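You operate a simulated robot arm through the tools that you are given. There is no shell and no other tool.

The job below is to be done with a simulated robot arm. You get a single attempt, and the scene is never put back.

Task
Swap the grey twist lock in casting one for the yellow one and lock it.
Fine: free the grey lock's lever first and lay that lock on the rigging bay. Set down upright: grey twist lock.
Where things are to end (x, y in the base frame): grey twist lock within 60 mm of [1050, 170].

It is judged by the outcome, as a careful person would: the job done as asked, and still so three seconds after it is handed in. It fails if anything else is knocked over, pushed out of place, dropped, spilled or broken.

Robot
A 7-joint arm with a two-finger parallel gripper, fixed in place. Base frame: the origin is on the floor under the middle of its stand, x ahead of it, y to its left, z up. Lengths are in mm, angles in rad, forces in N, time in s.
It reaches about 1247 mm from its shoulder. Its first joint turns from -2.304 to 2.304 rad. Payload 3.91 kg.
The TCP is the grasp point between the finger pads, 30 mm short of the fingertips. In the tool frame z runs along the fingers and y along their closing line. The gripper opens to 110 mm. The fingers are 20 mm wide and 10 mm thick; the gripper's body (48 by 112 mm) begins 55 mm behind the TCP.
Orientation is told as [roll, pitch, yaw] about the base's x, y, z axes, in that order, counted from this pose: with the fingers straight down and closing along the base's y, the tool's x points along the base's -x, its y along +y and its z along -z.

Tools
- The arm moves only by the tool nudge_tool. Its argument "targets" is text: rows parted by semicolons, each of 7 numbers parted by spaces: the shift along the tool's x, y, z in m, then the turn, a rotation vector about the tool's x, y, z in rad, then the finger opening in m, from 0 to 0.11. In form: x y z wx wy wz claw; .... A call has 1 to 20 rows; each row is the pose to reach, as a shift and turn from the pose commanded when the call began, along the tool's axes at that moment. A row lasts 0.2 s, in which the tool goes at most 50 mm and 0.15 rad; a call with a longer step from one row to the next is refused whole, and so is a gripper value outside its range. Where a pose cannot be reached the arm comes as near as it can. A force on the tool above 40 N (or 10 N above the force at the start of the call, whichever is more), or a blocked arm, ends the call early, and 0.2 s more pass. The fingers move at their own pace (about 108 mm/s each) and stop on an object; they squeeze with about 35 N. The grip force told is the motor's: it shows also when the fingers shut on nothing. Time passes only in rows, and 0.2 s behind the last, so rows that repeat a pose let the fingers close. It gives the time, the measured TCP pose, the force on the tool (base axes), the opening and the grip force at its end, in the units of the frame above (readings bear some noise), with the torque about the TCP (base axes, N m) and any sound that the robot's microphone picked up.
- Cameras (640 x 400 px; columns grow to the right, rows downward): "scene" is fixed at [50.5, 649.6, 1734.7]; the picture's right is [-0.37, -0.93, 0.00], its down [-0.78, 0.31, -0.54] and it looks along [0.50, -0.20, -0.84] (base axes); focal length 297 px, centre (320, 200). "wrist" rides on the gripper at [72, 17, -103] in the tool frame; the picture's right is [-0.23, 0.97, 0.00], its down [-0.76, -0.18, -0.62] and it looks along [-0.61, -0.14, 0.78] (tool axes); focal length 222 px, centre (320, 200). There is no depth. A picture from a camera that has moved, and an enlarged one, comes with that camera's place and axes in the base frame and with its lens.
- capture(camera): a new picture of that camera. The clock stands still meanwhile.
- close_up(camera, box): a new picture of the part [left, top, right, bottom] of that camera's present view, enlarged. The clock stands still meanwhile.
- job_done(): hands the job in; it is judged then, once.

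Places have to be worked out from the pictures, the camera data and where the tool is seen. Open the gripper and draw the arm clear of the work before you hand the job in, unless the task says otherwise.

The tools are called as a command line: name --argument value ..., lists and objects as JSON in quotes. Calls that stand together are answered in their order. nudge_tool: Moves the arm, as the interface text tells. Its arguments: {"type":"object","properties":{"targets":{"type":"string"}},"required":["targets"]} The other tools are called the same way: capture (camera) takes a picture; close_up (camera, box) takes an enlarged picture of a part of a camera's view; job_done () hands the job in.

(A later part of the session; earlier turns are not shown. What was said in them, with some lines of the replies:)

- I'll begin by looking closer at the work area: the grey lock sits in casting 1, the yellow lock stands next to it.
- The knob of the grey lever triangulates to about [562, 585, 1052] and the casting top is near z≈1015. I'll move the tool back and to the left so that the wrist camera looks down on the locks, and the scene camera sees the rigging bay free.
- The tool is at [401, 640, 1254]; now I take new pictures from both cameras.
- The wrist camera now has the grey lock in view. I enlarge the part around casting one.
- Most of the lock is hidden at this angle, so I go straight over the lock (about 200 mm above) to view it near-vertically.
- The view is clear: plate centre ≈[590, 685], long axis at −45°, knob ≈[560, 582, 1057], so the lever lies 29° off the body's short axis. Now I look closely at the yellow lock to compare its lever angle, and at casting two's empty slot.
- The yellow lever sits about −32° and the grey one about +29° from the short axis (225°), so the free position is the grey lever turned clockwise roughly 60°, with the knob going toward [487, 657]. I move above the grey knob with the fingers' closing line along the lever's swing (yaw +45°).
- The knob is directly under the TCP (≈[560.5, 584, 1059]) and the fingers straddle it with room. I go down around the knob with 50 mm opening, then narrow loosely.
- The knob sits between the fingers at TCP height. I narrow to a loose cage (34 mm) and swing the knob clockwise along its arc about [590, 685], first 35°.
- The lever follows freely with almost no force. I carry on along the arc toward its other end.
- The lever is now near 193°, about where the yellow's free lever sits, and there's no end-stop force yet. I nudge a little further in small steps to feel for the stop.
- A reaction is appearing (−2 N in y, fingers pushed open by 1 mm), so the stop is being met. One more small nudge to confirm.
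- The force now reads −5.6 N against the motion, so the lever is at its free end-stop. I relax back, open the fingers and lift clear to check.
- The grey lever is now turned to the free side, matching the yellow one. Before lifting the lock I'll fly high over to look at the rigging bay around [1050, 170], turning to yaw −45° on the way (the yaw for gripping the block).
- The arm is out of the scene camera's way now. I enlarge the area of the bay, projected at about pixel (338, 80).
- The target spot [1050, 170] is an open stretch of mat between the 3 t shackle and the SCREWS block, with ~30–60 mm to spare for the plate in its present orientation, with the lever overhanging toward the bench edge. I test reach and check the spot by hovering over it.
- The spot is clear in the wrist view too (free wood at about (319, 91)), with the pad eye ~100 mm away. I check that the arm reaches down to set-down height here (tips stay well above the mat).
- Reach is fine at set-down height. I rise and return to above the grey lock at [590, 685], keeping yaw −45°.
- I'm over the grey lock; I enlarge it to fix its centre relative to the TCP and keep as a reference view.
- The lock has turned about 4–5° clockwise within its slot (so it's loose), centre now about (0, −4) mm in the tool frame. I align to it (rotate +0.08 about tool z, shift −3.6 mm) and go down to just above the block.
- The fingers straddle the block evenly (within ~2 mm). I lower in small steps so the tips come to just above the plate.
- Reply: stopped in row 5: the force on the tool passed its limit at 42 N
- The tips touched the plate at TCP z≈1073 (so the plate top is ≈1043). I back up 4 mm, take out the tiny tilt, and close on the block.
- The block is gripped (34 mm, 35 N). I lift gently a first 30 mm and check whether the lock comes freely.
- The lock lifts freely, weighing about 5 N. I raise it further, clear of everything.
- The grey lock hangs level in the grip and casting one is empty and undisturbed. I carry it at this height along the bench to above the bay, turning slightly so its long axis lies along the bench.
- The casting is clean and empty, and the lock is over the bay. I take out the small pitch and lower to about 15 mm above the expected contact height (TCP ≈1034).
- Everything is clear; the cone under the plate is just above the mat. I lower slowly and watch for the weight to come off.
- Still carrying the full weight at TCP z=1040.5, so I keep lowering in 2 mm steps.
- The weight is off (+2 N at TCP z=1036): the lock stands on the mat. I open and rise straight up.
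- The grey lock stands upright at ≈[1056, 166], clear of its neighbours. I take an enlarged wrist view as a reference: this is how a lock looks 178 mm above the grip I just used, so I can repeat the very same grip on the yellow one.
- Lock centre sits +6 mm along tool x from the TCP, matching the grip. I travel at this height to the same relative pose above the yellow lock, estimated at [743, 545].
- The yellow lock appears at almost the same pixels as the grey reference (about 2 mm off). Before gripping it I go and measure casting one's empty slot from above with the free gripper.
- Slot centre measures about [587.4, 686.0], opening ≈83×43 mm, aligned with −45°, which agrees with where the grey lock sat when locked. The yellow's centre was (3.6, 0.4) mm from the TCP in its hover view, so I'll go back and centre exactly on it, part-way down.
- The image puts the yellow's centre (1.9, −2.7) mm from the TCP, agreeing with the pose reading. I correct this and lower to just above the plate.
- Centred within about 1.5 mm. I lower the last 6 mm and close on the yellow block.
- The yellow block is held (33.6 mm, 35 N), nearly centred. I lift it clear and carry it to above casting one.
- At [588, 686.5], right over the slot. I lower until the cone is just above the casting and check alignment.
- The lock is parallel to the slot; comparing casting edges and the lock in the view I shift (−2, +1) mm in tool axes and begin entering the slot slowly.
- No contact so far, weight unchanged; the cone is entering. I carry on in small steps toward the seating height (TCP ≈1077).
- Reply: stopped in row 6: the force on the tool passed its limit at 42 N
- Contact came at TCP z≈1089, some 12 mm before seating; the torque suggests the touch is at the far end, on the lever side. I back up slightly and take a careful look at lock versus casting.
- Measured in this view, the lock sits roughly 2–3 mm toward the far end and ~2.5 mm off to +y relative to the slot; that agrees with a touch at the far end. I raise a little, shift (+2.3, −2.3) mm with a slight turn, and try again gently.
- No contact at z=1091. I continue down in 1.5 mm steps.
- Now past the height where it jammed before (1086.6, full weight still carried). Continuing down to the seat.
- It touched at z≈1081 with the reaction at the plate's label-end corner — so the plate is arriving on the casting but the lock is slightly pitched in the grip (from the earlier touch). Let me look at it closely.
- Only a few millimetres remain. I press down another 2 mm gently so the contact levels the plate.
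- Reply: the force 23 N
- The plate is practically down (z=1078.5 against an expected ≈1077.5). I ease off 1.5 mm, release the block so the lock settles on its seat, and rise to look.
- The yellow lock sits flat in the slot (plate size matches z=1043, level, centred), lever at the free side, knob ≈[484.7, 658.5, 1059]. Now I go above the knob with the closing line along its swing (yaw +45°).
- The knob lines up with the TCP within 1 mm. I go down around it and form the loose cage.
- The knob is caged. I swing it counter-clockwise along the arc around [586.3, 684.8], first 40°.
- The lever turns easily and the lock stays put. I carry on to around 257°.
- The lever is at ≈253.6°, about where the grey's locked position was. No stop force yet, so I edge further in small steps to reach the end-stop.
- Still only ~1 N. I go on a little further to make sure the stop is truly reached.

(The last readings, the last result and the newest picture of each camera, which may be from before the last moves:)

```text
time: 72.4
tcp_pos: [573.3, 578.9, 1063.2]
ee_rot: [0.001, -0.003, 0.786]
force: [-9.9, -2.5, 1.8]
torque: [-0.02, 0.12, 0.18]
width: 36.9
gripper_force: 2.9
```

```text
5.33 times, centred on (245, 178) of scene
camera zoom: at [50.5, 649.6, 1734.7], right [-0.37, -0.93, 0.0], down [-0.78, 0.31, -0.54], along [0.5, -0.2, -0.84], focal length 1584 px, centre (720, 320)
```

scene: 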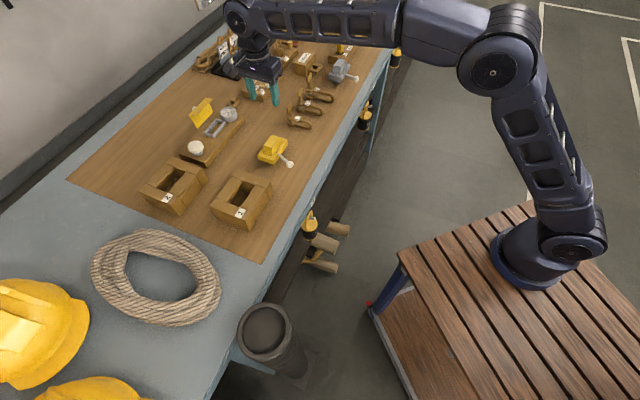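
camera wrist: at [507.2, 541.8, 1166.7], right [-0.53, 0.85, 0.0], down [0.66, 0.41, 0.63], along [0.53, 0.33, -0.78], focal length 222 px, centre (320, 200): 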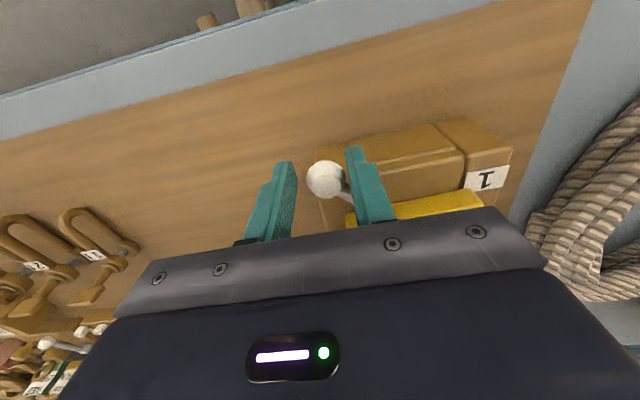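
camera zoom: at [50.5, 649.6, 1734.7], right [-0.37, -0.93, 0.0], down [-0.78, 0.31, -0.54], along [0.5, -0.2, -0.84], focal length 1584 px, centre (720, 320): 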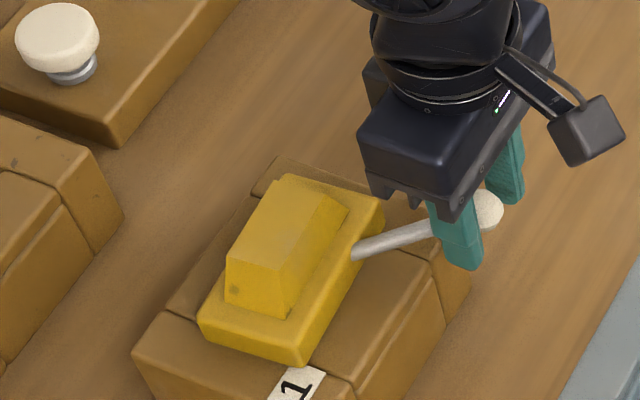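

The reaction is now −10 N against the motion: firmly at the stop. I relax back 4 mm, open, rise and look at the result.

nudge_tool --targets "0.001 0.002 0 0 0 0 0.04; 0.002 0.0035 0 0 0 0 0.05; 0.002 0.0035 0 0 0 0 0.055; 0.002 0.0035 -0.03 0 0 0 0.055; 0.002 0.0035 -0.07 0 0 0 0.055; 0.002 0.0035 -0.11 0 0 0 0.055; 0.002 0.0035 -0.15 0 0 0 0.055; 0.002 0.0035 -0.15 0 0 0 0.055"

capture --camera "wrist"

close_up --camera "scene" --box '[200, 140, 300, 225]'

```text
time: 74.2
tcp_pos: [571.0, 582.9, 1211.3]
ee_rot: [0.0, -0.004, 0.785]
force: [0.2, 0.1, 0.3]
torque: [-0.01, -0.02, 0.02]
width: 55.1
gripper_force: 0.0
```

```text
taken
camera wrist: at [508.1, 542.0, 1314.6], right [-0.53, 0.85, 0.0], down [0.66, 0.41, 0.63], along [0.53, 0.33, -0.78], focal length 222 px, centre (320, 200)
```

wrist: 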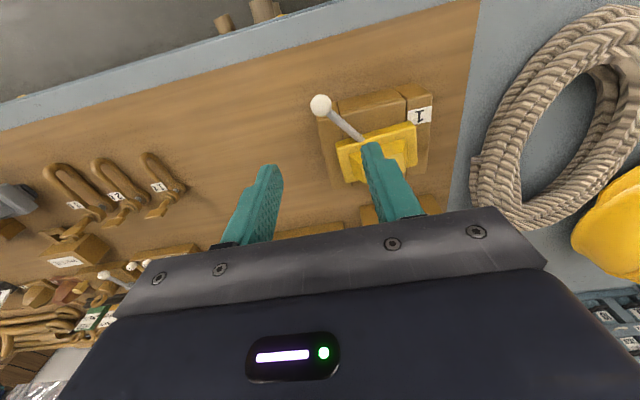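

```text
4.71 times, centred on (250, 182) of scene
camera zoom: at [50.5, 649.6, 1734.7], right [-0.37, -0.93, 0.0], down [-0.78, 0.31, -0.54], along [0.5, -0.2, -0.84], focal length 1398 px, centre (649, 282)
```

zoom: 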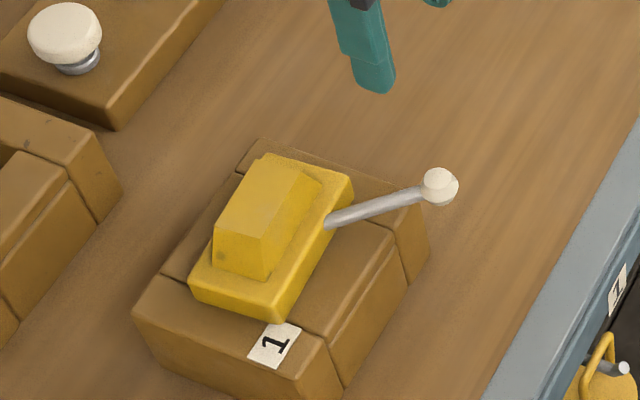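

The lever is swung to the locked side; the lock body sits a few degrees turned in its slot play. I go overhead, same viewpoint as at the beginning, to measure the lever angle relative to the body and check the casting.

nudge_tool --targets "-0.0149 0.0086 -0.002 0 0 0.131 0.06; -0.0298 0.0171 -0.004 0 0 0.262 0.06; -0.0447 0.0257 -0.006 0 0 0.393 0.06; -0.0596 0.0342 -0.008 0 0 0.524 0.06; -0.0745 0.0428 -0.01 0 0 0.655 0.06; -0.0894 0.0513 -0.012 0 0 0.785 0.06; -0.0894 0.0513 -0.012 0 0 0.785 0.06; -0.0894 0.0513 -0.012 0 0 0.785 0.06"

close_up --camera "wrist" --box '[200, 0, 440, 150]'

```text
time: 76.0
tcp_pos: [597.0, 679.7, 1224.3]
ee_rot: [0.006, -0.002, 0.0]
force: [0.6, 0.5, -0.5]
torque: [0.01, -0.01, 0.02]
width: 60.1
gripper_force: 0.0
```

```text
2.67 times, centred on (320, 75) of wrist
camera zoom: at [525.5, 696.1, 1328.5], right [0.23, 0.97, 0.0], down [0.76, -0.18, 0.62], along [0.61, -0.14, -0.78], focal length 592 px, centre (320, 533)
```

zoom: 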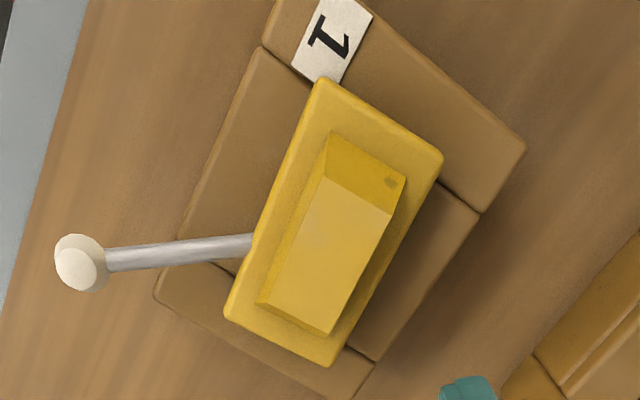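

Measured here: body long axis at −40.2°, lever at 258.9°, i.e. 29.1° from the body's short axis — the same relative angle as the grey lock had when locked (29.5°), at its stop. The casting hasn't moved. I retract the arm to its starting place with the gripper open and check the whole scene.

nudge_tool --targets "0 0 -0.03 0 0 0 0.08; 0.01 -0.02 -0.06 0 0 0 0.11; 0.03 -0.06 -0.075 0 0 0 0.11; 0.048 -0.1 -0.09 0 0 0 0.11; 0.065 -0.14 -0.1 0 0 0 0.11; 0.082 -0.18 -0.11 0 0 0 0.11; 0.098 -0.22 -0.12 0 0 0 0.11; 0.11 -0.25 -0.128 0 0 0 0.11; 0.1145 -0.2659 -0.13 0 0 0 0.11; 0.1145 -0.2659 -0.13 0 0 0 0.11"

capture --camera "scene"

close_up --camera "scene" --box '[280, 30, 410, 120]'

close_up --camera "scene" --box '[130, 80, 330, 240]'

```text
time: 78.2
tcp_pos: [481.8, 413.9, 1354.5]
ee_rot: [0.003, -0.002, -0.001]
force: [-0.6, -0.3, -0.4]
torque: [-0.03, 0.02, 0.01]
width: 109.9
gripper_force: 0.0
```

```text
taken
```

scene: 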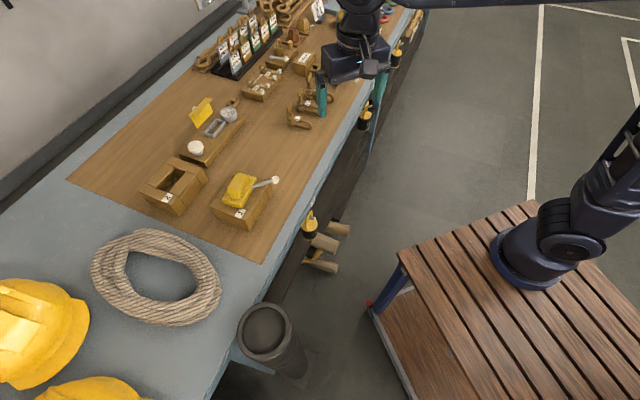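

```text
4.44 times, centred on (345, 75) of scene
camera zoom: at [50.5, 649.6, 1734.7], right [-0.37, -0.93, 0.0], down [-0.78, 0.31, -0.54], along [0.5, -0.2, -0.84], focal length 1320 px, centre (209, 756)
```

zoom: 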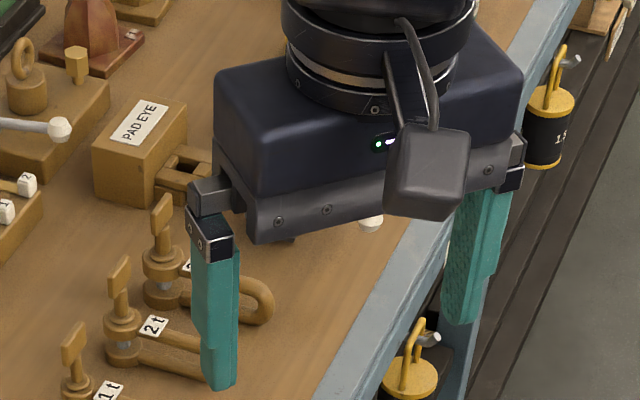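

```text
2.50 times, centred on (230, 160) of scene
camera zoom: at [50.5, 649.6, 1734.7], right [-0.37, -0.93, 0.0], down [-0.78, 0.31, -0.54], along [0.5, -0.2, -0.84], focal length 742 px, centre (545, 300)
```

zoom: 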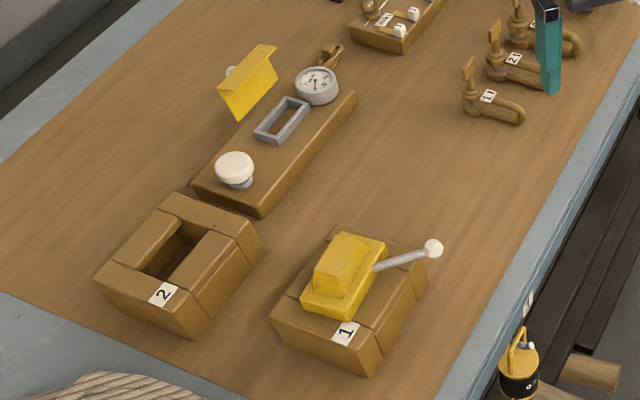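

Yellow is locked in casting one, casting and neighbours unmoved. The gripper hides the grey lock from this camera, so I shift the arm aside to verify it too.

nudge_tool --targets "0.03 -0.035 0 0 0 0 0.11; 0.06 -0.07 0 0 0 0 0.11; 0.09 -0.105 0 0 0 0 0.11; 0.12 -0.14 0 0 0 0 0.11; 0.12 -0.14 0 0 0 0 0.11"

close_up --camera "scene" --box '[280, 30, 410, 120]'

```text
time: 79.4
tcp_pos: [360.1, 274.8, 1356.4]
ee_rot: [0.004, -0.002, 0.0]
force: [-0.7, -0.2, 0.1]
torque: [-0.03, 0.02, 0.03]
width: 109.8
gripper_force: 0.2
```

```text
4.44 times, centred on (345, 75) of scene
camera zoom: at [50.5, 649.6, 1734.7], right [-0.37, -0.93, 0.0], down [-0.78, 0.31, -0.54], along [0.5, -0.2, -0.84], focal length 1320 px, centre (209, 756)
```

zoom: 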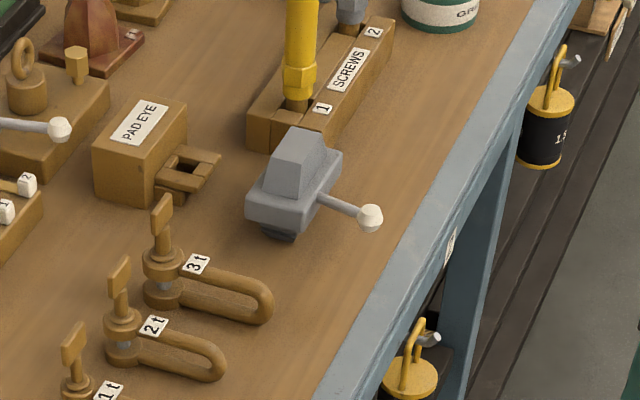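

The grey lock stands upright on the bay at ≈[1056, 166], and the yellow lock is seated and locked in casting one. Nothing else has moved and the arm is clear with the gripper open, so I hand the job in.

job_done

```text
The job is handed in.
```

The grey twist lock is out of casting one, and the yellow one is in its place and locked. I handed the job in at about 79 s and have no verdict yet.

- **Grey lock:** I turned its lever to the free stop first, then lifted it out. It stands upright on the rigging bay at about [1056, 166], roughly 7 mm from your target. The last picture shows it still there, and clear of the 3 t shackle and the SCREWS block.
- **Yellow lock:** It sits flat in casting one. I pushed its lever until it hit a firm stop. The lever is 29.1° from the body's short axis; the grey lock's was 29.5° when it was locked. I judged it locked by that angle and the stop, and did not tug on it.
- **Slight turn:** The yellow lock's body sits about 5° turned within the play of its slot. I left it that way.
- **First try at the slot:** The yellow lock touched the slot edge, and the move stopped itself at 42 N. I backed it up, shifted it about 3 mm, and it went in.
- **Everything else:** The casting and the items around both locks look unmoved in the final pictures. The gripper is open and the arm is clear of the bench.
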